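You operate a simulated robot arm through the tools that you are given. There is no shell and no other tool. Be economical: measure what you need, move in short steps, check, and stop when the job is done.

You run a simulated two-armed robot. Do the job below in one go: nothing can be reset, and whatever is moved stays where it is left.

TASK
Hold the sieve on the top of the green bench steady with one hand and put the steel tube in it with the other.
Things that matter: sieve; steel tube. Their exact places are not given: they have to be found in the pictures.

Only the result counts: the job must be done as asked and must still hold three seconds after the hand-in. Knocking over, shifting, dropping, spilling or breaking anything else fails it.

THE ROBOT
Two 7-joint arms with four-finger grippers on one trunk, on a base that drives. Base frame: it is fixed to the floor where the robot stands at the start and does not move with it; the origin is under the middle of the robot, x ahead of it, y to its left, z up. Readings come in m, degrees, newtons and seconds.
The left shoulder is at the start at [0.04, 0.181, 1.13], the right one opposite. With the tool pointing down near the work surface each hand reaches from about 0.32 to 0.84 m from the robot's upright axis, wherever it stands, measured 20 degrees to its own side. Payload 3.67 kg a hand.
Tool frame (each hand has its own): the origin (TCP) lies between the finger pads and is the grasp point; the fingertips stand 0.028 m ahead of it; z points along the fingers, y is the line along which they close. Largest opening 0.112 m; the body of the gripper starts 0.073 m behind the TCP.
Orientation is told as [roll, pitch, yaw] about the base's x, y, z axes, in that order, counted from this pose: with the fingers straight down and closing along the base's y, the tool's x points along the base's -x, its y along +y and its z along -z.

THE INTERFACE
- The arms move only by the tool servo_tool. It takes "left_rows", "right_rows" or both (then of equal length, played together; a hand with none holds still); each is a list of rows, each a list of 3 entries, a list of its own where there are three numbers: the turn, a rotation vector about the base's x, y, z in units of 90 degrees (1.0 is 90 degrees), then the shift along the base's x, y, z in units of 500 mm (1.0 is 500 mm), then the opening, from 0 (shut) to 1 (fully open). In form: [[[ax, ay, az], [x, y, z], gripper], ...]. A call has 1 to 10 rows; each row is the pose to reach, as a shift and turn from the pose commanded when the call began. A call with a number of a shift or a turn outside -1 to 1 is refused whole. A row lasts 0.2 s, in which the tool goes at most 0.05 m and 8.6 degrees; a call with a longer step from one row to the next is refused whole, and so is a gripper value outside its range. Where a pose cannot be reached the arm comes as near as it can. A force on the tool above 40 N (or 10 N above the force at the start of the call, whichever is more), or a blocked arm, ends the call early, and 0.2 s more pass. The fingers move at their own pace and stop on an object; they squeeze with about 41 N. The grip force told is the motor's: it shows also when the fingers shut on nothing. Time passes only in rows, and 0.2 s behind the last, so rows that repeat a pose let the fingers close. It gives the time, the measured TCP pose, the force on the tool (base axes), the opening and the grip force at its end, in the units of the frame above (readings bear some noise), with the torque about the TCP (base axes, N m) and any sound that the robot's microphone picked up, and new pictures: "show" is both (left out), scene, wrist or none (wrist: the cameras of the hands that moved).
- Cameras (640 x 400 px; columns grow to the right, rows downward): "scene" is now at [0.0897, -0.0363, 1.3733]; the picture's right is [-0.32, -0.95, 0.00], its down [-0.53, 0.18, -0.83] and it looks along [0.79, -0.26, -0.56] (base axes); focal length 268 px, centre (320, 200). "left" rides on the left gripper at [0.06, 0.018, -0.104] in its tool frame; the picture's right is [-0.29, 0.96, 0.00], its down [-0.80, -0.24, -0.55] and it looks along [-0.53, -0.16, 0.83] (tool axes); focal length 234 px, centre (320, 200). "right" rides on the right gripper at [0.06, -0.018, -0.104] in its tool frame; the picture's right is [0.29, 0.96, 0.00], its down [-0.80, 0.24, -0.55] and it looks along [-0.53, 0.16, 0.83] (tool axes); focal length 234 px, centre (320, 200).
- lift_body(by): slides the trunk up (or, below 0, down) by that many m; the arms and the scene camera ride with it, the base frame stays. It gives what a move gives, with no picture.
- drive_base(legs): drives the robot by 1 to 6 legs, each [ahead, left, turn to the left] in m, m and degrees, along the robot's own axes; the way and the turn of a leg run together, so that a leg with both is an arc; at most 1.5 m and 180 degrees a leg. The arms and the cameras ride along, it lands a little off, and it stops where it bumps. It gives what a move gives, and a new picture of the scene camera.
- aim_head(pan, tilt): turns the head with the scene camera to pan (to the left, within 86 degrees either way) and tilt (down, from -29 to 69), counted from straight ahead of the robot. It gives what a move gives, and a new picture of the scene camera.
- measure_at(camera, pixels): there is no depth. For up to 12 entries [column, row, z] of the newest picture of that camera ("zoom" is the newest enlarged one), the place [x, y] in the base frame at which the ray of that pixel passes the height z, good to about 0.002 m, but the place of the scene camera against the robot may be out by one fixed shift of up to 0.025 m in any direction. The clock stands still meanwhile.
- zoom(camera, box): a new picture of the part [left, top, right, bottom] of that camera's present view, enlarged. The clock stands still meanwhile.
- close_job(): hands the job in; it is judged then, once.

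Go step by step. Measure first, check grasps and placings, and put right what went wrong. The budget is 80 turns and 260 pictures, counting those below and the enlarged ones. Unless the task says otherwise, let go and move clear before handing in.

The tools are called after ">>>" as name(argument=value, ...) on one line, values as JSON. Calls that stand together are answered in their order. servo_tool: Moves the arms, as the interface text tells. Its arguments: {"type":"object","properties":{"left_rows":{"type":"array","items":{"type":"array"}},"right_rows":{"type":"array","items":{"type":"array"}},"show":{"type":"string","enum":["both","scene","wrist","none"]}},"required":[]} The other tools are called the same way: lift_body (by) slides the trunk up or down; drive_base (legs) drives the base; aim_head (pan, tilt) turns the head that bears the scene camera; measure_at (camera, pixels) gives the place at which the rays of pixels pass given heights; zoom (camera, box) takes an enlarged picture of a part of a camera's view; close_job () hands the job in.

At the start:

```text
time_s: 0.0
left_ee_pos: [0.4212, 0.0777, 1.0519]
left_tcp_rot: [-0.1, 0.0, 0.0]
left_force: [-1.1, 0.6, 0.0]
left_wrist_torque: [0.0, 0.01, 0.01]
left_finger_gap: 0.1119
left_grasp_force: 0.1
right_ee_pos: [0.4533, -0.3727, 1.1411]
right_tcp_rot: [2.6, 0.1, -0.5]
right_force: [-0.3, 0.1, -0.5]
right_wrist_torque: [0.0, -0.02, -0.05]
right_finger_gap: 0.1119
right_grasp_force: 0.1
trunk travel left (down, up): [-0.25, 0.264]
robot x, y, heading: [0.0035, -0.0018, -0.0]
head pan, tilt: [-18.5, 33.8]
```

scene: 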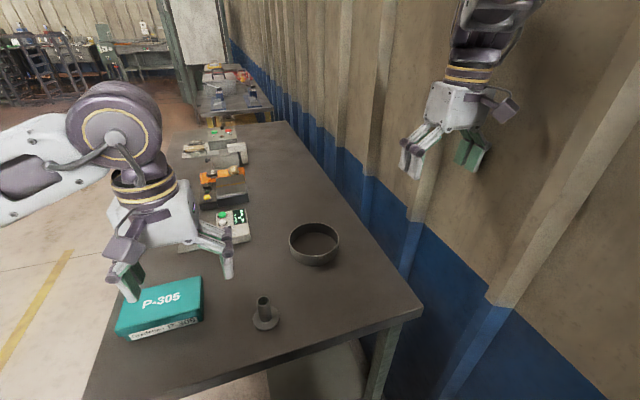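
right: 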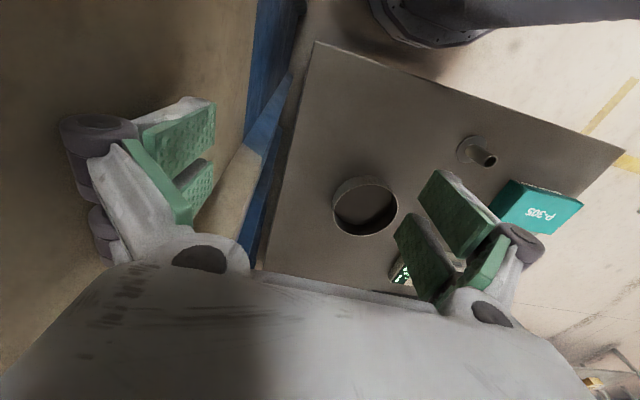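
left: 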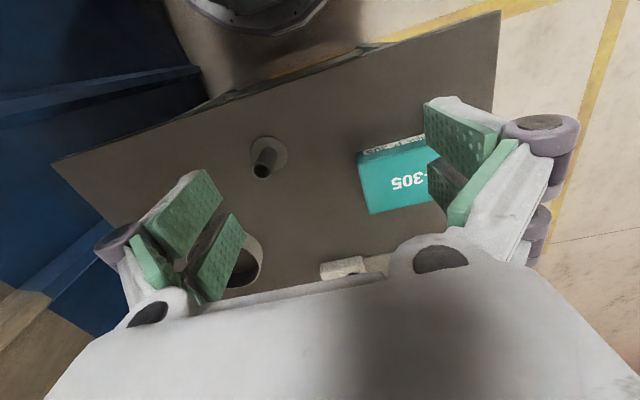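

The pictures show a ring-like sieve at about (314,243) and a tube standing on a flange at about (265,315) on the near bench. I'll zoom in to check them.

>>> zoom(camera="scene", box=[190, 200, 350, 340])

>>> zoom(camera="right", box=[300, 100, 600, 290])

>>> zoom(camera="scene", box=[160, 50, 290, 220])

```text
2.86 times, centred on (270, 270) of scene
```

zoom: 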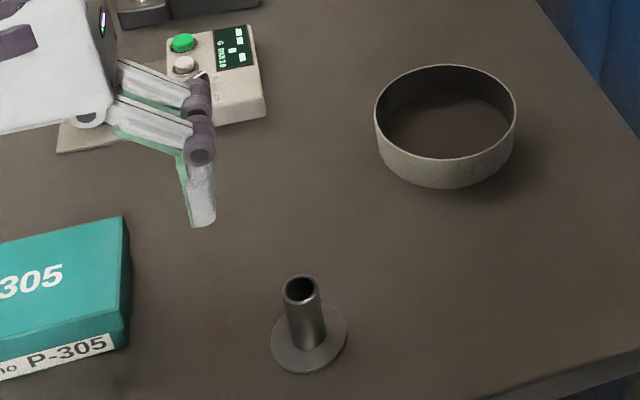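

```text
2.11 times, centred on (450, 195) of right
```

zoom: 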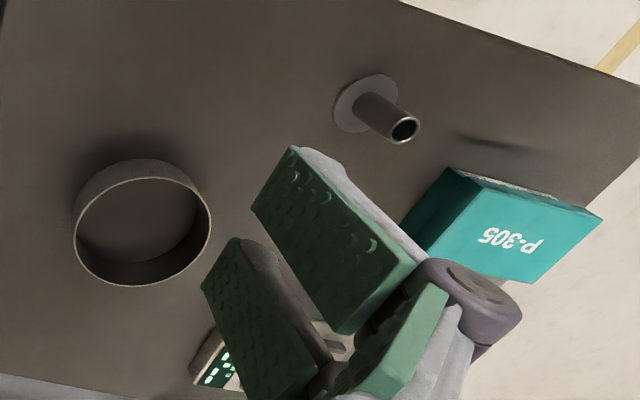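

```text
2.35 times, centred on (225, 135) of scene
```

zoom: 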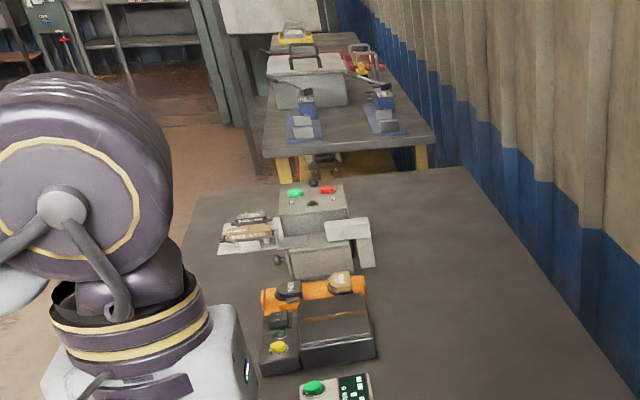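

Both things are clear. I'll triangulate the bench height from the two wrist views.

>>> measure_at(camera="right", pixels=[[470, 150, 0.7], [470, 150, 0.8], [470, 150, 0.9], [364, 205, 0.7], [364, 205, 0.8], [364, 205, 0.9], [488, 160, 0.8], [488, 160, 0.9]])

>>> measure_at(camera="left", pixels=[[269, 156, 0.7], [269, 156, 0.8], [269, 156, 0.9], [262, 170, 0.8], [262, 170, 0.9]])

>>> measure_at(camera="scene", pixels=[[266, 319, 0.7], [266, 319, 0.8], [266, 319, 0.9], [314, 243, 0.8], [314, 243, 0.9]])

```text
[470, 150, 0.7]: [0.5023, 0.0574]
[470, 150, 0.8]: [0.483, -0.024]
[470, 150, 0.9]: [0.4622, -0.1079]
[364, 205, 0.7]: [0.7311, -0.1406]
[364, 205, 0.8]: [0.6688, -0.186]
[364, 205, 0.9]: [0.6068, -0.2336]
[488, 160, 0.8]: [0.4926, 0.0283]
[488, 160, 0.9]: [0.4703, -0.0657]
```

```text
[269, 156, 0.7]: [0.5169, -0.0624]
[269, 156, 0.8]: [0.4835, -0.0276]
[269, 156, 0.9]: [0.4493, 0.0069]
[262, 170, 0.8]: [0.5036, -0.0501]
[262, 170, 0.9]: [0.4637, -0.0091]
```

```text
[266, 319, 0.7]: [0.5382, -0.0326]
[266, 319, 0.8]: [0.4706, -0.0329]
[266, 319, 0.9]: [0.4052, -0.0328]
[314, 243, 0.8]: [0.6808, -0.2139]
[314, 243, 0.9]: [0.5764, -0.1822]
```

>>> measure_at(camera="scene", pixels=[[289.3, 239, 0.83], [339, 239, 0.83], [314, 222.8, 0.83], [313.8, 256, 0.83], [313.8, 265.8, 0.797], [253, 319, 0.798], [279, 319, 0.798], [423, 308, 0.797], [90, 400, 0.797], [230, 300, 0.797], [237, 242, 0.797]])

>>> zoom(camera="right", box=[320, 165, 410, 245])

>>> zoom(camera="left", box=[230, 120, 310, 190])

```text
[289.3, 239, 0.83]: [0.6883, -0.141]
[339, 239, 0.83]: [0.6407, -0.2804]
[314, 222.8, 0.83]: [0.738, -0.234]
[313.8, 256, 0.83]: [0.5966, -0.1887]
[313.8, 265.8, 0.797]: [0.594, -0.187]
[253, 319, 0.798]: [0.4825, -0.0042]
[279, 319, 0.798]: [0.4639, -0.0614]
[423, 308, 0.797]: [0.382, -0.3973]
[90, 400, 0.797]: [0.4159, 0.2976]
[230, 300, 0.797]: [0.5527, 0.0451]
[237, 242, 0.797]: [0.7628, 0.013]
```

```text
5.00 times, centred on (365, 205) of right
```

zoom: 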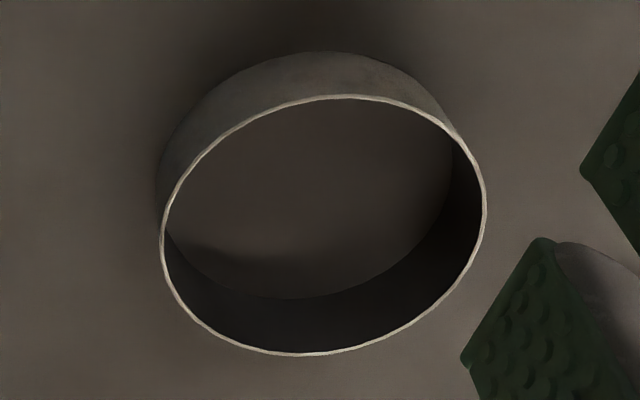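

```text
5.71 times, centred on (270, 155) of left
```

zoom: 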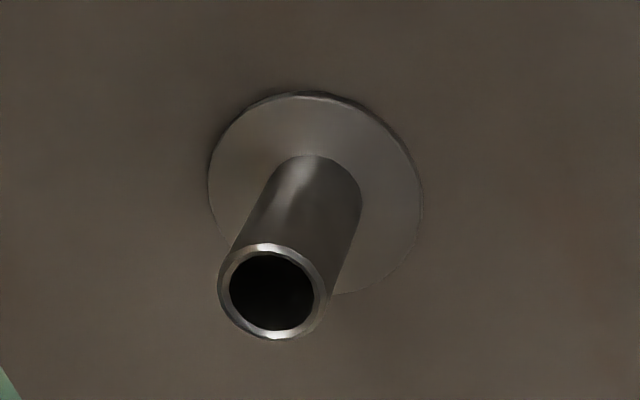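

>>> measure_at(camera="right", pixels=[[365.8, 210, 0.83], [333.2, 212, 0.83], [398.2, 208, 0.83], [372, 184.2, 0.83], [360, 236, 0.83]])

>>> aim_head(pan=-18, tilt=45)

```text
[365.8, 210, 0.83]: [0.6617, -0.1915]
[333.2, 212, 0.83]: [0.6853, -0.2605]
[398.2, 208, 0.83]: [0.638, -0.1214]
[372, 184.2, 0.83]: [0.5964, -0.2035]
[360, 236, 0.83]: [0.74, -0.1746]
```

```text
time_s: 0.7
left_ee_pos: [0.4215, 0.0786, 1.0529]
left_tcp_rot: [0.0, 0.0, -0.1]
left_force: [0.1, 0.4, -0.3]
left_wrist_torque: [0.0, 0.01, -0.01]
left_finger_gap: 0.1119
left_grasp_force: 0.0
right_ee_pos: [0.4525, -0.3734, 1.1404]
right_tcp_rot: [3.0, 0.0, -0.8]
right_force: [1.5, -0.3, 0.2]
right_wrist_torque: [-0.02, 0.02, -0.04]
right_finger_gap: 0.112
right_grasp_force: 0.1
trunk travel left (down, up): [-0.25, 0.264]
robot x, y, heading: [-0.0003, 0.0034, -0.1]
head pan, tilt: [-18.0, 45.0]
```

scene: 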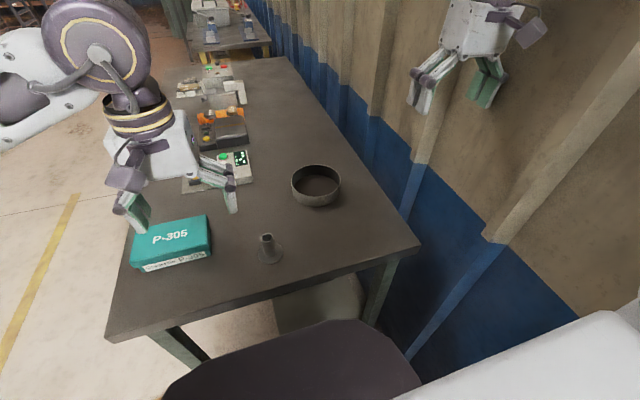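

Triangulation gives the bench at z≈0.797, the tube's axis at (0.483,-0.026) with its top at about 0.858, and the sieve's centre at (0.664,-0.190) with radius 0.073 and rim at about 0.83. The right hand will pinch the -y wall and the left will turn -90° to take the tube. I start with both well above the bench.

>>> servo_tool(right_rows=[[[0, 0, 0], [0.045, 0.022, -0.038], 0.6], [[-0.01, 0, 0], [0.09, 0.044, -0.076], 0.6], [[-0.02, 0, 0], [0.135, 0.066, -0.114], 0.6], [[-0.03, 0, 0.008], [0.18, 0.088, -0.152], 0.6], [[-0.03, 0, 0.008], [0.225, 0.11, -0.19], 0.6], [[-0.03, 0, 0.008], [0.27, 0.132, -0.228], 0.6], [[-0.03, 0, 0.008], [0.315, 0.154, -0.266], 0.6], [[-0.03, 0, 0.008], [0.36, 0.176, -0.304], 0.6], [[-0.03, 0, 0.008], [0.4, 0.2, -0.342], 0.6], [[-0.03, 0, 0.008], [0.423, 0.22, -0.37], 0.6]], left_rows=[[[0, 0, -0.09], [0, 0, 0], 0.6], [[0, 0, -0.18], [0, 0, 0], 0.6], [[0, 0, -0.27], [0, 0, 0], 0.6], [[0, 0, -0.36], [0, 0, 0], 0.6], [[0, 0, -0.45], [0, 0, 0], 0.6], [[0, 0, -0.54], [0, 0, 0], 0.6], [[0, 0, -0.63], [0, 0, 0], 0.6], [[0, 0, -0.72], [0, 0, 0], 0.6], [[0, 0, -0.81], [0, 0, 0], 0.6], [[0, 0, -0.9], [0, 0, 0], 0.6]])

```text
time_s: 2.9
left_ee_pos: [0.4224, 0.077, 1.0529]
left_tcp_rot: [0.0, 0.1, -75.7]
left_force: [0.1, -0.3, -0.2]
left_wrist_torque: [-0.02, -0.01, -0.01]
left_finger_gap: 0.0672
left_grasp_force: 0.1
left hand out of reach, approached as far as the arm can: row 10
right_ee_pos: [0.6736, -0.2783, 0.9557]
right_tcp_rot: [1.2, 0.0, -1.0]
right_force: [0.4, 0.4, 0.2]
right_wrist_torque: [0.0, -0.02, -0.02]
right_finger_gap: 0.0669
right_grasp_force: 0.1
right hand out of reach, approached as far as the arm can: row 3, 4, 5, 6, 7, 8, 9, 10
trunk travel left (down, up): [-0.25, 0.264]
robot x, y, heading: [-0.0013, 0.0039, 0.2]
head pan, tilt: [-18.0, 45.0]
```

scene: 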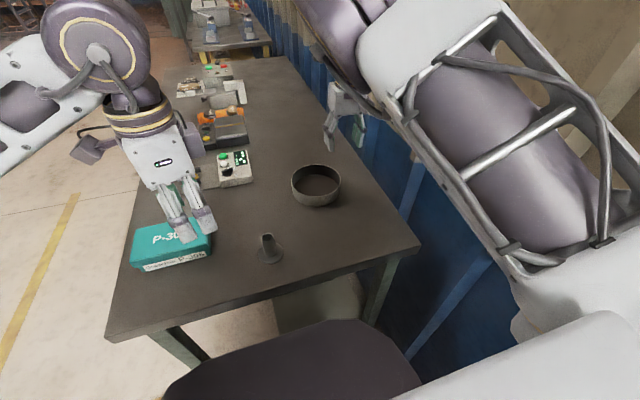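
right: 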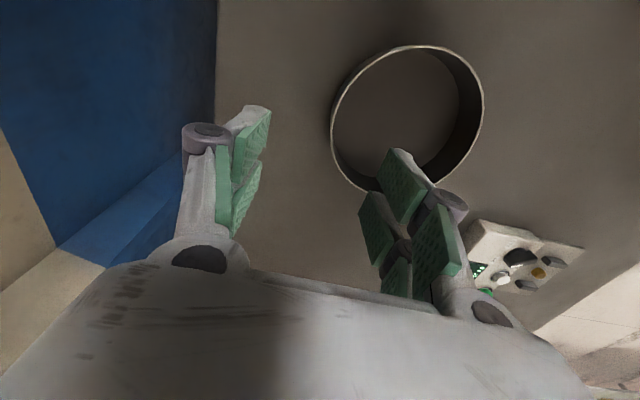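
left: 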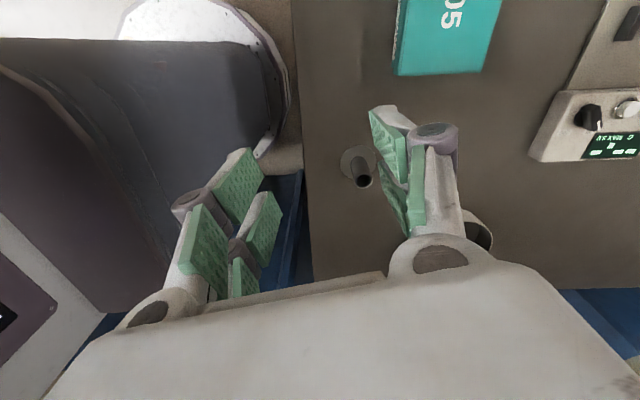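

The right hand stopped slightly short, at (0.674,-0.278), and the left yaw is limited to about -76°, which is still fine. I'll remeasure the sieve's rim from the new right view before lowering.

>>> measure_at(camera="right", pixels=[[331, 118, 0.83], [484, 100, 0.83], [410, 46, 0.83], [363, 185, 0.83], [346, 168, 0.83], [345, 78, 0.83]])

>>> measure_at(camera="left", pixels=[[360, 163, 0.799], [363, 181, 0.858]])

>>> servo_tool(right_rows=[[[0, 0, 0], [-0.01, 0.015, -0.02], 0.6], [[0, 0, 0], [-0.02, 0.03, -0.04], 0.6], [[0, 0, 0], [-0.02, 0.03, -0.04], 0.6]], show="none")

```text
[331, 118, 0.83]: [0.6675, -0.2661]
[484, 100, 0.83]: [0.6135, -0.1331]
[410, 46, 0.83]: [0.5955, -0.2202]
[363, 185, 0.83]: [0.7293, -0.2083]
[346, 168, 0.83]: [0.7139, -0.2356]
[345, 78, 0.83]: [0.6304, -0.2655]
```

```text
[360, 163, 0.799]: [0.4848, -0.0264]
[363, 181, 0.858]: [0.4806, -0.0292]
```

```text
time_s: 3.7
left_ee_pos: [0.4213, 0.0778, 1.0518]
left_tcp_rot: [-0.1, 0.0, -75.5]
left_force: [1.0, 0.4, -0.2]
left_wrist_torque: [0.01, -0.02, -0.01]
left_finger_gap: 0.0671
left_grasp_force: 0.0
right_ee_pos: [0.676, -0.2747, 0.9397]
right_tcp_rot: [0.8, 0.2, -0.8]
right_force: [0.4, -0.4, -0.2]
right_wrist_torque: [-0.02, -0.01, 0.03]
right_finger_gap: 0.067
right_grasp_force: 0.2
right hand out of reach, approached as far as the arm can: row 1, 2, 3
trunk travel left (down, up): [-0.25, 0.264]
robot x, y, heading: [0.0022, -0.0007, -0.1]
head pan, tilt: [-18.0, 45.0]
```

Sieve centre now reads about (0.658,-0.196). The right hand is at a joint limit, so I'll try pinching slightly nearer with yaw -20°, at wall point (0.633,-0.264).

>>> servo_tool(right_rows=[[[0, 0, -0.075], [-0.03, 0.01, 0], 0.6], [[0, 0, -0.15], [-0.06, 0.02, 0], 0.6], [[0, 0, -0.22], [-0.086, 0.022, 0], 0.6], [[0, 0, -0.22], [-0.086, 0.022, 0], 0.6]], show="none")

```text
time_s: 4.7
left_ee_pos: [0.4206, 0.0783, 1.0531]
left_tcp_rot: [0.0, 0.0, -75.5]
left_force: [-0.2, 0.5, -0.1]
left_wrist_torque: [-0.01, 0.0, 0.0]
left_finger_gap: 0.0673
left_grasp_force: 0.0
right_ee_pos: [0.6549, -0.2984, 0.9355]
right_tcp_rot: [0.3, 1.1, -20.9]
right_force: [0.9, 0.2, -0.2]
right_wrist_torque: [0.0, -0.01, 0.0]
right_finger_gap: 0.067
right_grasp_force: 0.1
right hand out of reach, approached as far as the arm can: row 1, 2, 3, 4
trunk travel left (down, up): [-0.25, 0.264]
robot x, y, heading: [0.0023, -0.0024, -0.2]
head pan, tilt: [-18.0, 45.0]
```

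Turning that way made it worse, with y drifting to -0.298. I'll try the opposite yaw, with the pinch point at about (0.683,-0.264).

>>> servo_tool(right_rows=[[[0, 0, 0.09], [0.01, 0.01, 0], 0.6], [[0, 0, 0.18], [0.02, 0.03, 0], 0.6], [[0, 0, 0.27], [0.03, 0.05, 0], 0.6], [[0, 0, 0.36], [0.045, 0.06, 0], 0.6], [[0, 0, 0.45], [0.056, 0.068, 0], 0.6], [[0, 0, 0.45], [0.056, 0.068, 0], 0.6]], show="scene")

```text
time_s: 6.1
left_ee_pos: [0.422, 0.0767, 1.0523]
left_tcp_rot: [0.0, 0.0, -75.5]
left_force: [1.1, 0.0, 0.3]
left_wrist_torque: [0.01, -0.02, 0.01]
left_finger_gap: 0.0671
left_grasp_force: 0.0
right_ee_pos: [0.6893, -0.2592, 0.9416]
right_tcp_rot: [0.6, -0.1, 20.0]
right_force: [1.1, 0.6, -0.6]
right_wrist_torque: [-0.01, 0.01, 0.01]
right_finger_gap: 0.0671
right_grasp_force: 0.2
right hand out of reach, approached as far as the arm can: row 2, 3, 4, 5, 6
trunk travel left (down, up): [-0.25, 0.264]
robot x, y, heading: [-0.0002, -0.0014, 0.0]
head pan, tilt: [-18.0, 45.0]
```

scene: 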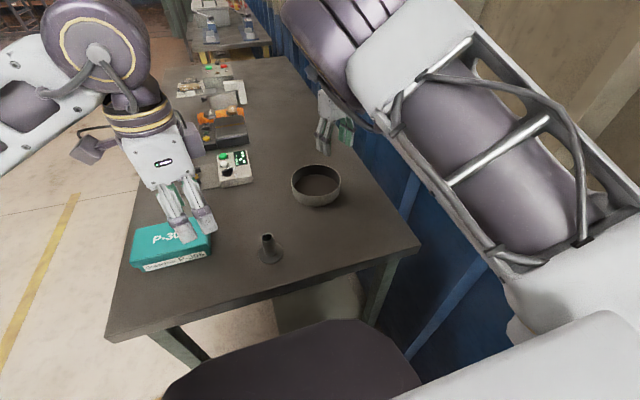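

Closer now: (0.689,-0.259) at yaw 20°. I'll go a bit further in yaw to 35°, towards wall point (0.699,-0.255), and lower.

>>> servo_tool(right_rows=[[[0, 0, 0.08], [0.01, 0.005, -0.04], 0.6], [[0, 0, 0.16], [0.02, 0.008, -0.08], 0.6], [[0, 0, 0.16], [0.02, 0.008, -0.08], 0.6]], show="wrist")

```text
time_s: 6.9
left_ee_pos: [0.4215, 0.0782, 1.0522]
left_tcp_rot: [0.0, 0.1, -75.5]
left_force: [0.0, -0.6, -0.3]
left_wrist_torque: [0.03, -0.03, -0.01]
left_finger_gap: 0.0673
left_grasp_force: 0.0
right_ee_pos: [0.6971, -0.2524, 0.9007]
right_tcp_rot: [-0.2, 0.1, 35.0]
right_force: [0.7, 0.4, 0.6]
right_wrist_torque: [0.02, 0.02, -0.03]
right_finger_gap: 0.0671
right_grasp_force: 0.1
trunk travel left (down, up): [-0.25, 0.264]
robot x, y, heading: [-0.0, 0.0001, 0.0]
head pan, tilt: [-18.0, 45.0]
```

right: 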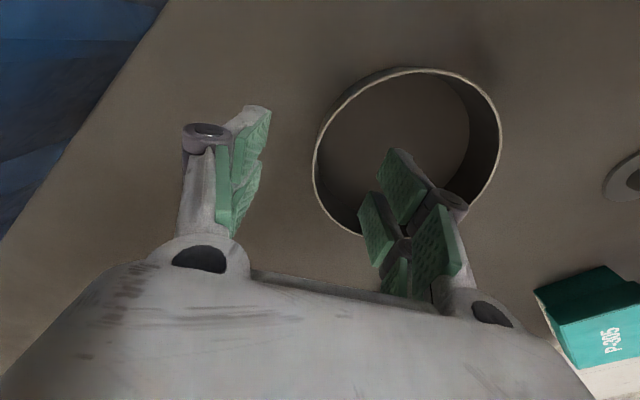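

Now it reaches with no complaint: (0.697,-0.252,0.901) at yaw 35°. I'll measure the rim again from this nearer view, using pixels (313,160), (502,140), (420,69), (335,215) and (345,105).

>>> measure_at(camera="right", pixels=[[313, 160, 0.83], [502, 140, 0.83], [420, 68, 0.83], [335, 215, 0.83], [345, 100, 0.83], [475, 200, 0.83], [360, 236, 0.83]])

>>> zoom(camera="right", box=[290, 50, 530, 250])

```text
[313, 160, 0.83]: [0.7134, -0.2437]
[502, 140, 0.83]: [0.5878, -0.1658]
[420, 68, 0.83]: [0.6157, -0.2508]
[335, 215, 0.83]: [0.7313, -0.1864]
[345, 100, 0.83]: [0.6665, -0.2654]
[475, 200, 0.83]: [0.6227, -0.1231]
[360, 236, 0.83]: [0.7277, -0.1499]
```

```text
2.00 times, centred on (410, 150) of right
```

zoom: 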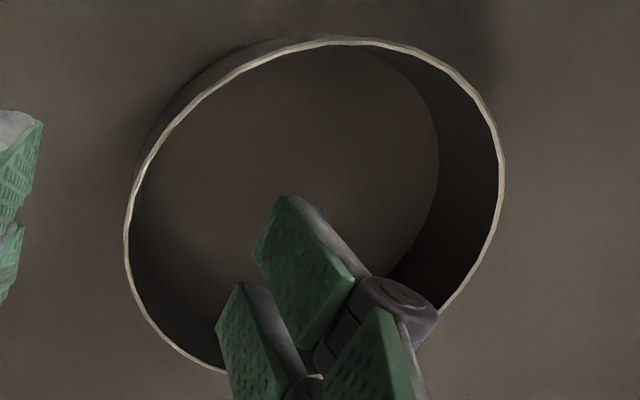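

The fit gives sieve centre (0.660,-0.190) and r≈0.075. I'll lower to z≈0.835 with a small shift, straddling the wall.

>>> servo_tool(right_rows=[[[0, 0, 0], [0.011, 0.003, -0.04], 0.6], [[0, 0, 0], [0.011, 0.003, -0.08], 0.6], [[0, 0, 0], [0.011, 0.003, -0.115], 0.6], [[0, 0, 0], [0.011, 0.003, -0.13], 0.6], [[0, 0, 0], [0.011, 0.003, -0.13], 0.6]])

```text
time_s: 8.1
left_ee_pos: [0.4207, 0.0768, 1.0527]
left_tcp_rot: [0.0, 0.0, -75.5]
left_force: [0.4, 0.0, 1.1]
left_wrist_torque: [-0.01, -0.03, -0.03]
left_finger_gap: 0.067
left_grasp_force: 0.0
right_ee_pos: [0.7043, -0.2481, 0.8365]
right_tcp_rot: [-0.1, 0.0, 35.2]
right_force: [0.7, -0.2, 0.4]
right_wrist_torque: [-0.02, 0.04, 0.0]
right_finger_gap: 0.0671
right_grasp_force: 0.0
trunk travel left (down, up): [-0.25, 0.264]
robot x, y, heading: [-0.0022, 0.0002, 0.0]
head pan, tilt: [-18.0, 45.0]
```

scene: 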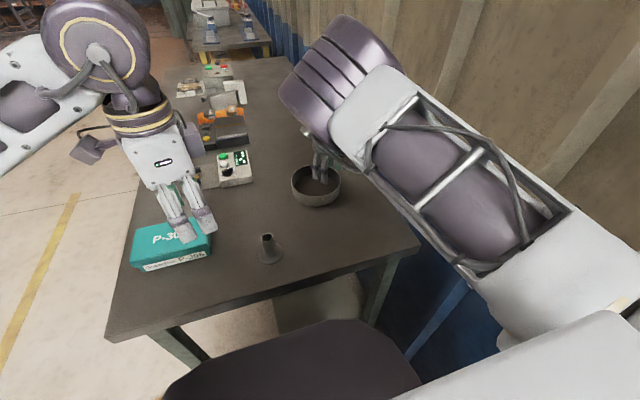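
right: 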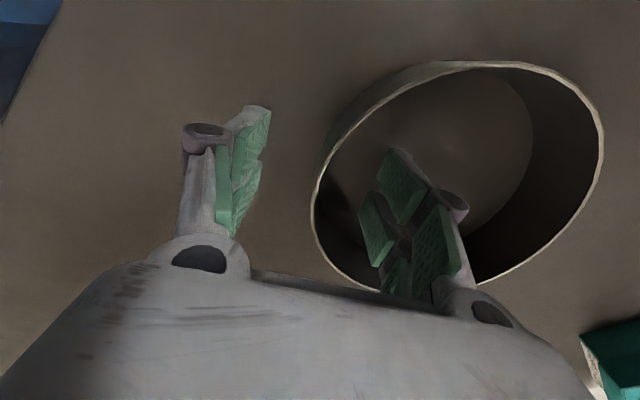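

The wall at column ~313 passes between the fingers (232 and 370). I'll close the right hand on it.

>>> servo_tool(right_rows=[[[0, 0, 0], [0, 0, 0], 0.4], [[0, 0, 0], [0, 0, 0], 0.2], [[0, 0, 0], [0, 0, 0], 0], [[0, 0, 0], [0, 0, 0], 0], [[0, 0, 0], [0, 0, 0], 0]])

```text
time_s: 9.3
left_ee_pos: [0.4208, 0.0777, 1.0527]
left_tcp_rot: [0.0, 0.0, -75.5]
left_force: [0.0, -0.2, -0.6]
left_wrist_torque: [0.02, -0.01, 0.0]
left_finger_gap: 0.067
left_grasp_force: 0.1
right_ee_pos: [0.7034, -0.2483, 0.838]
right_tcp_rot: [-0.1, 0.0, 35.2]
right_force: [-0.1, 0.0, 7.8]
right_wrist_torque: [0.85, 0.77, 0.05]
right_finger_gap: 0.006
right_grasp_force: 39.8
trunk travel left (down, up): [-0.25, 0.264]
robot x, y, heading: [0.003, 0.0022, -0.2]
head pan, tilt: [-18.0, 45.0]
```

scene: 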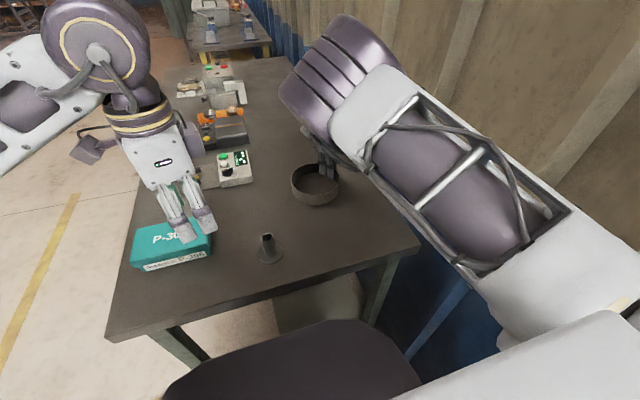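
right: 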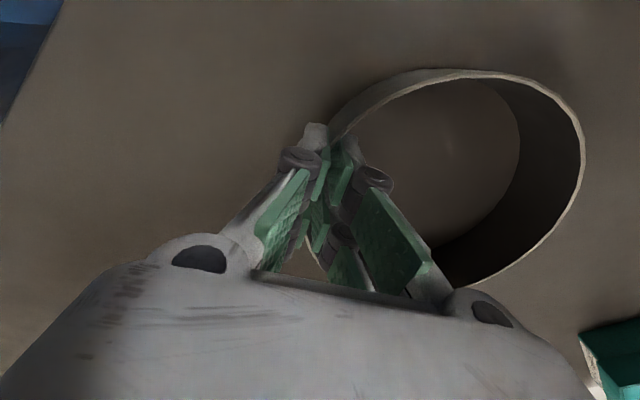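

The sieve's wall is gripped (gap 6 mm, 40 N). The left hand now goes above the tube, tilted 20° about its closing axis so that its body leans to +y.

>>> servo_tool(left_rows=[[[-0.043, -0.011, 0], [0.025, -0.042, -0.049], 0.6], [[-0.086, -0.022, 0], [0.05, -0.084, -0.098], 0.6], [[-0.129, -0.033, 0], [0.075, -0.126, -0.147], 0.6], [[-0.172, -0.044, 0], [0.1, -0.168, -0.196], 0.6], [[-0.215, -0.056, 0], [0.124, -0.21, -0.245], 0.6], [[-0.215, -0.056, 0], [0.124, -0.21, -0.245], 0.6]])

```text
time_s: 10.7
left_ee_pos: [0.4058, 0.0575, 0.9834]
left_tcp_rot: [0.5, -15.0, -74.1]
left_force: [0.6, 0.0, 0.4]
left_wrist_torque: [-0.01, 0.01, 0.05]
left_finger_gap: 0.0671
left_grasp_force: 0.0
left hand out of reach, approached as far as the arm can: row 1, 2, 3, 4, 5, 6
right_ee_pos: [0.7041, -0.2474, 0.8365]
right_tcp_rot: [0.0, 0.0, 35.3]
right_force: [-2.3, 1.9, 7.9]
right_wrist_torque: [0.88, 0.76, -0.06]
right_finger_gap: 0.0059
right_grasp_force: 40.0
trunk travel left (down, up): [-0.25, 0.264]
robot x, y, heading: [-0.0, -0.0006, -0.1]
head pan, tilt: [-18.0, 45.0]
```

scene: 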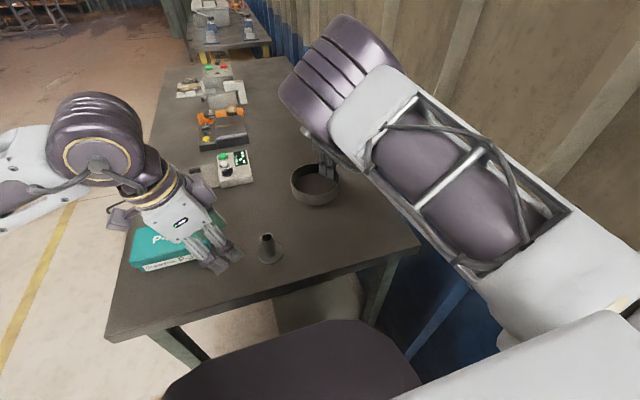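
left: 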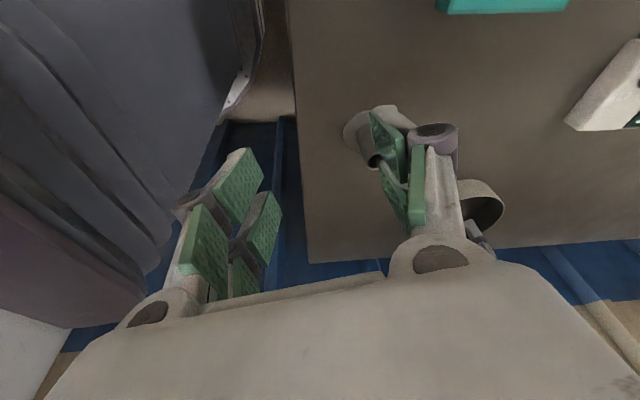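

The left arm is at a joint limit with yaw -75°. By mirror of the right, a yaw near -45° should be easier, so I'll turn back 30° while heading above the tube, to about (0.483,-0.027,0.93).

>>> servo_tool(left_rows=[[[0, 0, 0.07], [0.0, 0.0, 0], 0.7], [[0, 0, 0.14], [0.03, -0.03, 0], 0.7], [[0, 0, 0.21], [0.07, -0.07, -0.03], 0.7], [[0, 0, 0.28], [0.11, -0.12, -0.07], 0.7], [[0, 0, 0.333], [0.154, -0.169, -0.107], 0.7], [[0, 0, 0.333], [0.154, -0.169, -0.107], 0.7]])

```text
time_s: 12.1
left_ee_pos: [0.4838, -0.027, 0.9284]
left_tcp_rot: [0.5, -15.0, -44.1]
left_force: [0.6, -0.1, -0.7]
left_wrist_torque: [-0.03, 0.0, 0.0]
left_finger_gap: 0.0783
left_grasp_force: 0.1
right_ee_pos: [0.7033, -0.2482, 0.8376]
right_tcp_rot: [-0.2, 0.0, 35.2]
right_force: [-1.3, 1.1, 7.0]
right_wrist_torque: [0.86, 0.68, 0.0]
right_finger_gap: 0.006
right_grasp_force: 39.6
trunk travel left (down, up): [-0.25, 0.264]
robot x, y, heading: [0.0007, 0.0011, 0.1]
head pan, tilt: [-18.0, 45.0]
```

scene: 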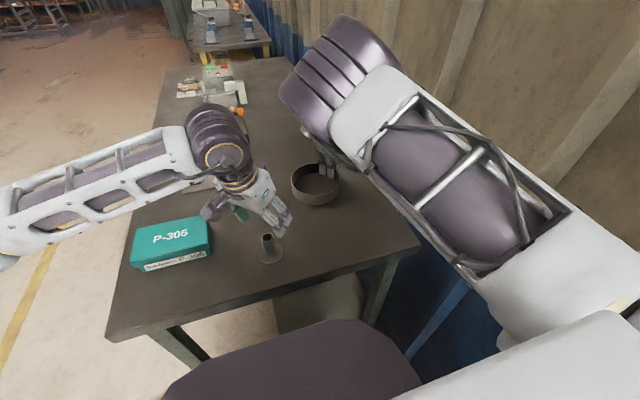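
left: 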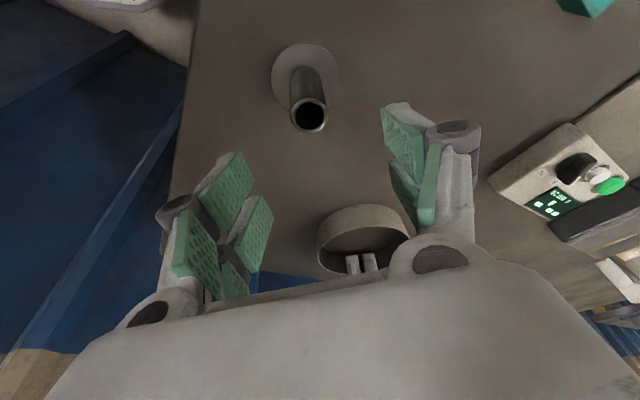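

The left hand reached above the tube. I'll check the tube's location from this view: top centre at (309,115), flange at (305,80).

>>> measure_at(camera="left", pixels=[[309, 115, 0.858], [305, 74, 0.8], [272, 74, 0.8], [341, 74, 0.8], [291, 110, 0.858], [328, 110, 0.858]])

```text
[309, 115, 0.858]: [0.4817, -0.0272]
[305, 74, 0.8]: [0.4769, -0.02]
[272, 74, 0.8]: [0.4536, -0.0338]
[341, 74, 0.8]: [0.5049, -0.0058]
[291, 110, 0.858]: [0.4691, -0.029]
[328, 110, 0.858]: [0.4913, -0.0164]
```

The tube's axis at (0.482,-0.027) is right under the hand, so I'll go straight down to z≈0.838.

>>> servo_tool(left_rows=[[[0, 0, 0], [-0.003, 0, -0.05], 0.7], [[0, 0, 0], [-0.003, 0, -0.1], 0.7], [[0, 0, 0], [-0.003, 0, -0.15], 0.7], [[0, 0, 0], [-0.003, 0, -0.18], 0.7], [[0, 0, 0], [-0.003, 0, -0.18], 0.7]], show="wrist")

```text
time_s: 13.3
left_ee_pos: [0.4833, -0.0272, 0.8388]
left_tcp_rot: [0.4, -14.9, -44.2]
left_force: [-0.9, -0.2, 0.3]
left_wrist_torque: [0.01, -0.01, 0.01]
left_finger_gap: 0.0784
left_grasp_force: 0.1
right_ee_pos: [0.703, -0.248, 0.8372]
right_tcp_rot: [-0.2, 0.1, 35.2]
right_force: [-0.4, 0.5, 8.1]
right_wrist_torque: [0.87, 0.72, -0.01]
right_finger_gap: 0.0059
right_grasp_force: 39.7
trunk travel left (down, up): [-0.25, 0.264]
robot x, y, heading: [-0.0018, -0.0021, 0.0]
head pan, tilt: [-18.0, 45.0]
```

left: 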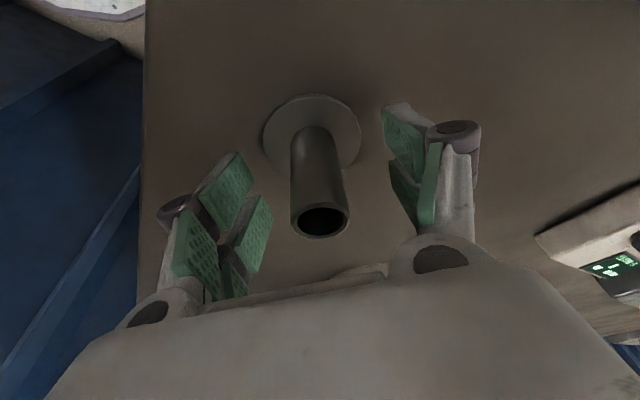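

The tube is centred between the pads, so I'll close the left hand.

>>> servo_tool(left_rows=[[[0, 0, 0], [0, 0, 0], 0.5], [[0, 0, 0], [0, 0, 0], 0.3], [[0, 0, 0], [0, 0, 0], 0.1], [[0, 0, 0], [0, 0, 0], 0], [[0, 0, 0], [0, 0, 0], 0]], show="wrist")

```text
time_s: 14.5
left_ee_pos: [0.4824, -0.0271, 0.8399]
left_tcp_rot: [0.3, -14.9, -44.2]
left_force: [-1.0, -0.9, 0.6]
left_wrist_torque: [-0.05, -0.03, 0.01]
left_finger_gap: 0.0262
left_grasp_force: 40.7
right_ee_pos: [0.7034, -0.2493, 0.8378]
right_tcp_rot: [-0.1, 0.0, 35.3]
right_force: [1.2, -0.2, 7.3]
right_wrist_torque: [0.93, 0.69, -0.09]
right_finger_gap: 0.0063
right_grasp_force: 40.3
trunk travel left (down, up): [-0.25, 0.264]
robot x, y, heading: [0.0001, -0.0011, 0.3]
head pan, tilt: [-18.0, 45.0]
```

left: 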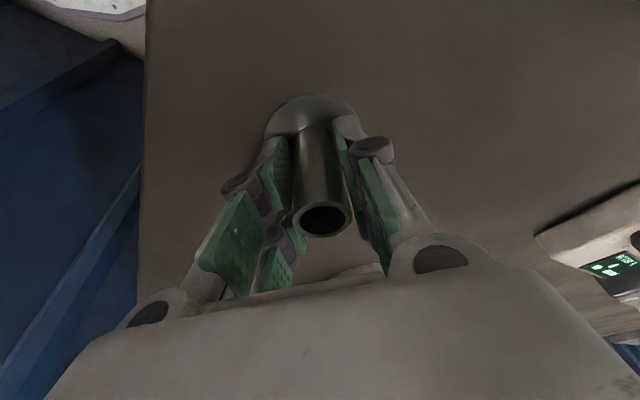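

The tube is gripped (26 mm, 41 N). I'll lift it 80 mm and check.

>>> servo_tool(left_rows=[[[0, 0, 0], [0, 0, 0.04], 0], [[0, 0, 0], [0, 0, 0.08], 0], [[0, 0, 0], [0, 0, 0.12], 0], [[0, 0, 0], [0, 0, 0.16], 0], [[0, 0, 0], [0, 0, 0.16], 0]])

```text
time_s: 15.7
left_ee_pos: [0.4824, -0.0283, 0.9188]
left_tcp_rot: [0.4, -14.9, -44.2]
left_force: [0.5, 0.0, -2.2]
left_wrist_torque: [0.01, 0.0, 0.0]
left_finger_gap: 0.0264
left_grasp_force: 40.6
right_ee_pos: [0.7025, -0.2479, 0.8364]
right_tcp_rot: [-0.1, 0.0, 35.3]
right_force: [0.6, 0.2, 7.9]
right_wrist_torque: [0.94, 0.67, 0.06]
right_finger_gap: 0.0058
right_grasp_force: 39.9
trunk travel left (down, up): [-0.25, 0.264]
robot x, y, heading: [-0.0005, 0.0017, -0.0]
head pan, tilt: [-18.0, 45.0]
```

scene: 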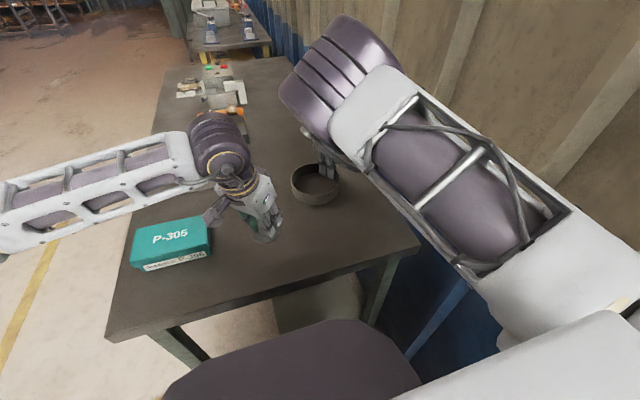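
left: 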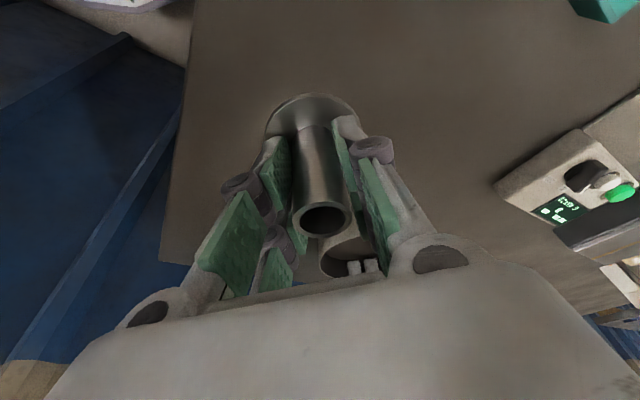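

The tube came up with its flange. The sieve's centre is now about (0.661,-0.188). I'll carry the tube to (0.649,-0.172) at this height, away from the right fingers, starting with most of the way.

>>> servo_tool(left_rows=[[[0, 0, 0], [0.05, -0.043, 0.006], 0], [[0, 0, 0], [0.1, -0.086, 0.012], 0], [[0, 0, 0], [0.15, -0.129, 0.012], 0], [[0, 0, 0], [0.2, -0.172, 0.012], 0], [[0, 0, 0], [0.25, -0.215, 0.012], 0], [[0, 0, 0], [0.29, -0.25, 0.012], 0], [[0, 0, 0], [0.29, -0.25, 0.012], 0]])

```text
time_s: 17.3
left_ee_pos: [0.6285, -0.152, 0.9241]
left_tcp_rot: [0.4, -15.0, -44.2]
left_force: [-0.6, 0.5, -1.6]
left_wrist_torque: [-0.04, 0.01, -0.02]
left_finger_gap: 0.0263
left_grasp_force: 41.0
right_ee_pos: [0.7032, -0.2486, 0.8368]
right_tcp_rot: [-0.1, 0.0, 35.1]
right_force: [-0.6, 0.2, 7.9]
right_wrist_torque: [0.94, 0.65, 0.08]
right_finger_gap: 0.0057
right_grasp_force: 40.3
trunk travel left (down, up): [-0.25, 0.264]
robot x, y, heading: [-0.0034, 0.0012, -0.0]
head pan, tilt: [-18.0, 45.0]
```

scene: 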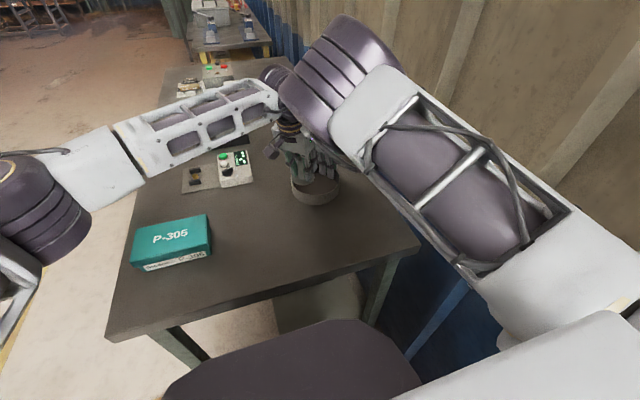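
left: 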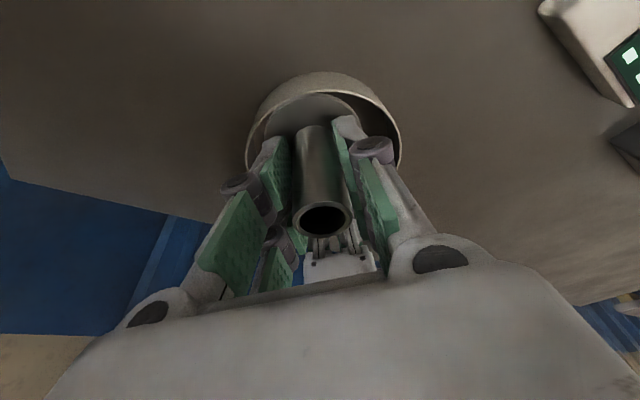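

The tube is now over the sieve's near side, but the two wrists look close at about (285,90). I'll zoom there and measure the rim.

>>> zoom(camera="scene", box=[230, 50, 370, 220])

>>> measure_at(camera="left", pixels=[[322, 72, 0.83], [246, 140, 0.83], [401, 140, 0.83], [260, 105, 0.83], [388, 108, 0.83]])

>>> zoom(camera="left", box=[220, 50, 430, 290])

>>> zoom(camera="right", box=[0, 0, 640, 400])

```text
2.35 times, centred on (300, 135) of scene
```

zoom: 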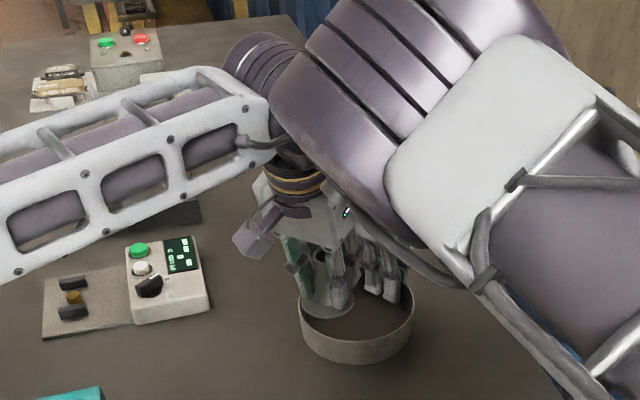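

```text
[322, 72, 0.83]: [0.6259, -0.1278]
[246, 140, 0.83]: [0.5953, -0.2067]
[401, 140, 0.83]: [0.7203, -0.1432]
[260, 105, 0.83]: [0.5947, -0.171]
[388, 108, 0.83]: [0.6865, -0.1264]
```

```text
1.67 times, centred on (325, 170) of left
```

zoom: 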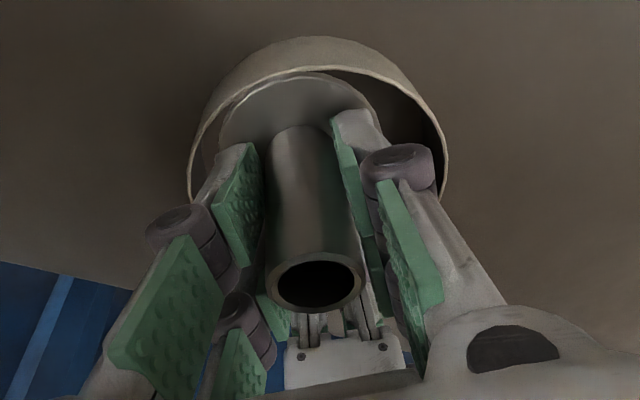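

```text
1.00 times, centred on (320, 200) of right (not enlarged: the box is as wide or as high as the picture)
```

zoom: 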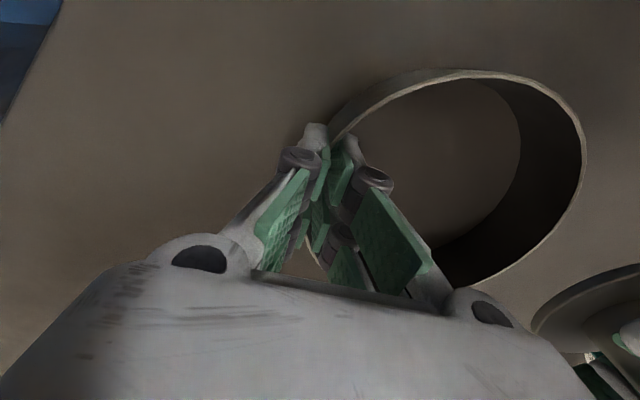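

The rim fit confirms the sieve centre at about (0.660,-0.189). I'll move to (0.6445,-0.167), which leaves ~15 mm flange clearance to the wall and room from the right hand, then descend halfway.

>>> servo_tool(left_rows=[[[0, 0, 0], [0.016, -0.015, 0], 0], [[0, 0, 0], [0.032, -0.03, 0], 0], [[0, 0, 0], [0.032, -0.03, -0.03], 0], [[0, 0, 0], [0.032, -0.03, -0.06], 0], [[0, 0, 0], [0.032, -0.03, -0.06], 0]])

```text
time_s: 18.5
left_ee_pos: [0.645, -0.1663, 0.8936]
left_tcp_rot: [0.4, -14.9, -44.0]
left_force: [-0.3, 0.4, -1.7]
left_wrist_torque: [0.0, -0.01, 0.0]
left_finger_gap: 0.0265
left_grasp_force: 41.5
right_ee_pos: [0.7021, -0.2502, 0.837]
right_tcp_rot: [0.0, 0.1, 35.1]
right_force: [0.3, -3.1, 9.0]
right_wrist_torque: [0.88, 0.61, 0.24]
right_finger_gap: 0.0059
right_grasp_force: 39.7
trunk travel left (down, up): [-0.25, 0.264]
robot x, y, heading: [-0.0064, -0.0021, -0.1]
head pan, tilt: [-18.0, 45.0]
```

scene: 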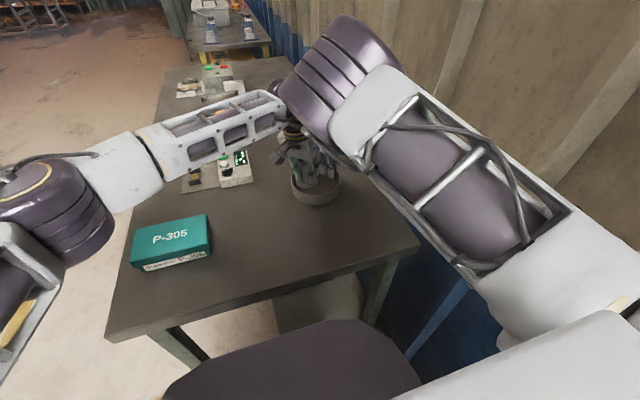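
left: 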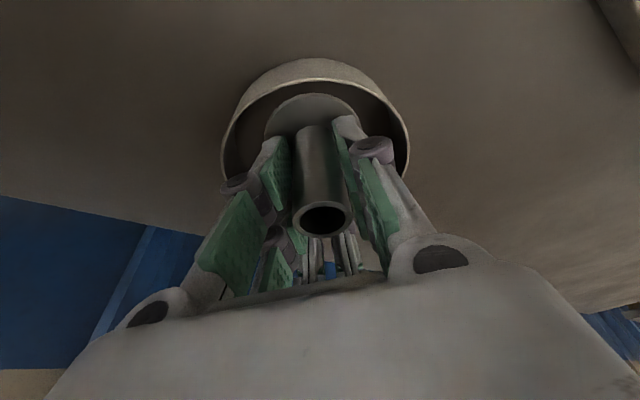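

The right-hand force shifted slightly (y -3.1 N). I'll hold a moment to check whether the arms are touching, and zoom in on the wrists.

>>> servo_tool(left_rows=[[[0, 0, 0], [0, 0, 0], 0]], show="none")

>>> zoom(camera="scene", box=[240, 60, 370, 220])

```text
time_s: 18.9
left_ee_pos: [0.6446, -0.166, 0.8946]
left_tcp_rot: [0.4, -14.9, -44.0]
left_force: [-0.3, 0.5, -2.7]
left_wrist_torque: [0.01, 0.01, -0.01]
left_finger_gap: 0.0265
left_grasp_force: 40.5
right_ee_pos: [0.7043, -0.2487, 0.8377]
right_tcp_rot: [-0.1, 0.0, 35.2]
right_force: [-1.1, -3.2, 7.7]
right_wrist_torque: [0.76, 0.76, 0.39]
right_finger_gap: 0.0061
right_grasp_force: 40.1
trunk travel left (down, up): [-0.25, 0.264]
robot x, y, heading: [0.0009, -0.0021, -0.2]
head pan, tilt: [-18.0, 45.0]
```

```text
2.50 times, centred on (305, 140) of scene
```

zoom: 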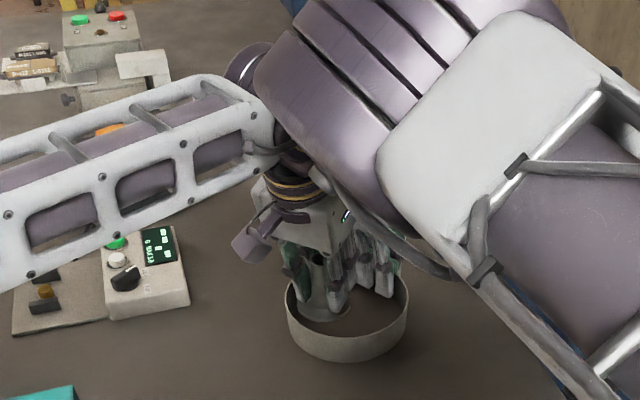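

There's a light 3 N on the right hand, probably the wrists barely brushing. I'll back off 4 mm and descend a little while watching it.

>>> servo_tool(left_rows=[[[0, 0, 0], [-0.005, 0.0065, 0], 0], [[0, 0, 0], [-0.005, 0.0065, -0.02], 0], [[0, 0, 0], [-0.005, 0.0065, -0.04], 0], [[0, 0, 0], [-0.005, 0.0065, -0.04], 0]])

```text
time_s: 19.9
left_ee_pos: [0.6385, -0.1678, 0.8786]
left_tcp_rot: [0.3, -15.2, -44.4]
left_force: [-5.0, -7.2, 25.3]
left_wrist_torque: [0.27, 0.65, 0.11]
left_finger_gap: 0.0266
left_grasp_force: 40.7
right_ee_pos: [0.7031, -0.2457, 0.8394]
right_tcp_rot: [-0.1, -0.2, 35.1]
right_force: [7.2, 2.0, 4.4]
right_wrist_torque: [0.25, 0.52, -0.62]
right_finger_gap: 0.0059
right_grasp_force: 39.7
trunk travel left (down, up): [-0.25, 0.264]
robot x, y, heading: [0.0006, -0.003, 0.1]
head pan, tilt: [-18.0, 45.0]
```

scene: 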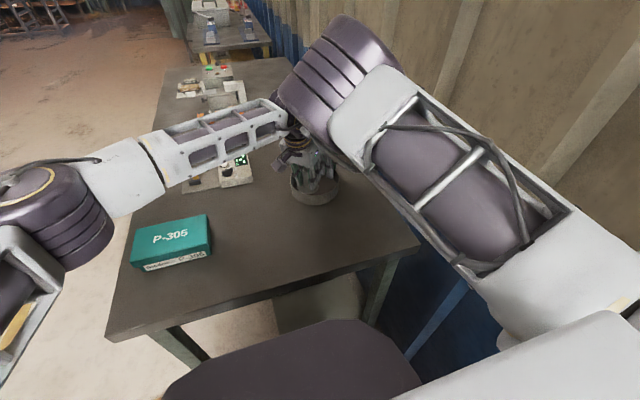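
left: 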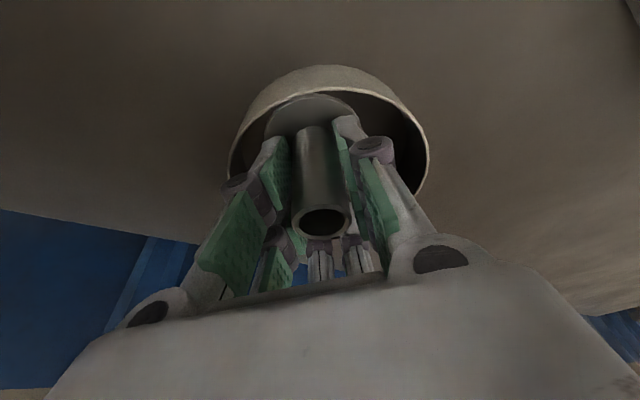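

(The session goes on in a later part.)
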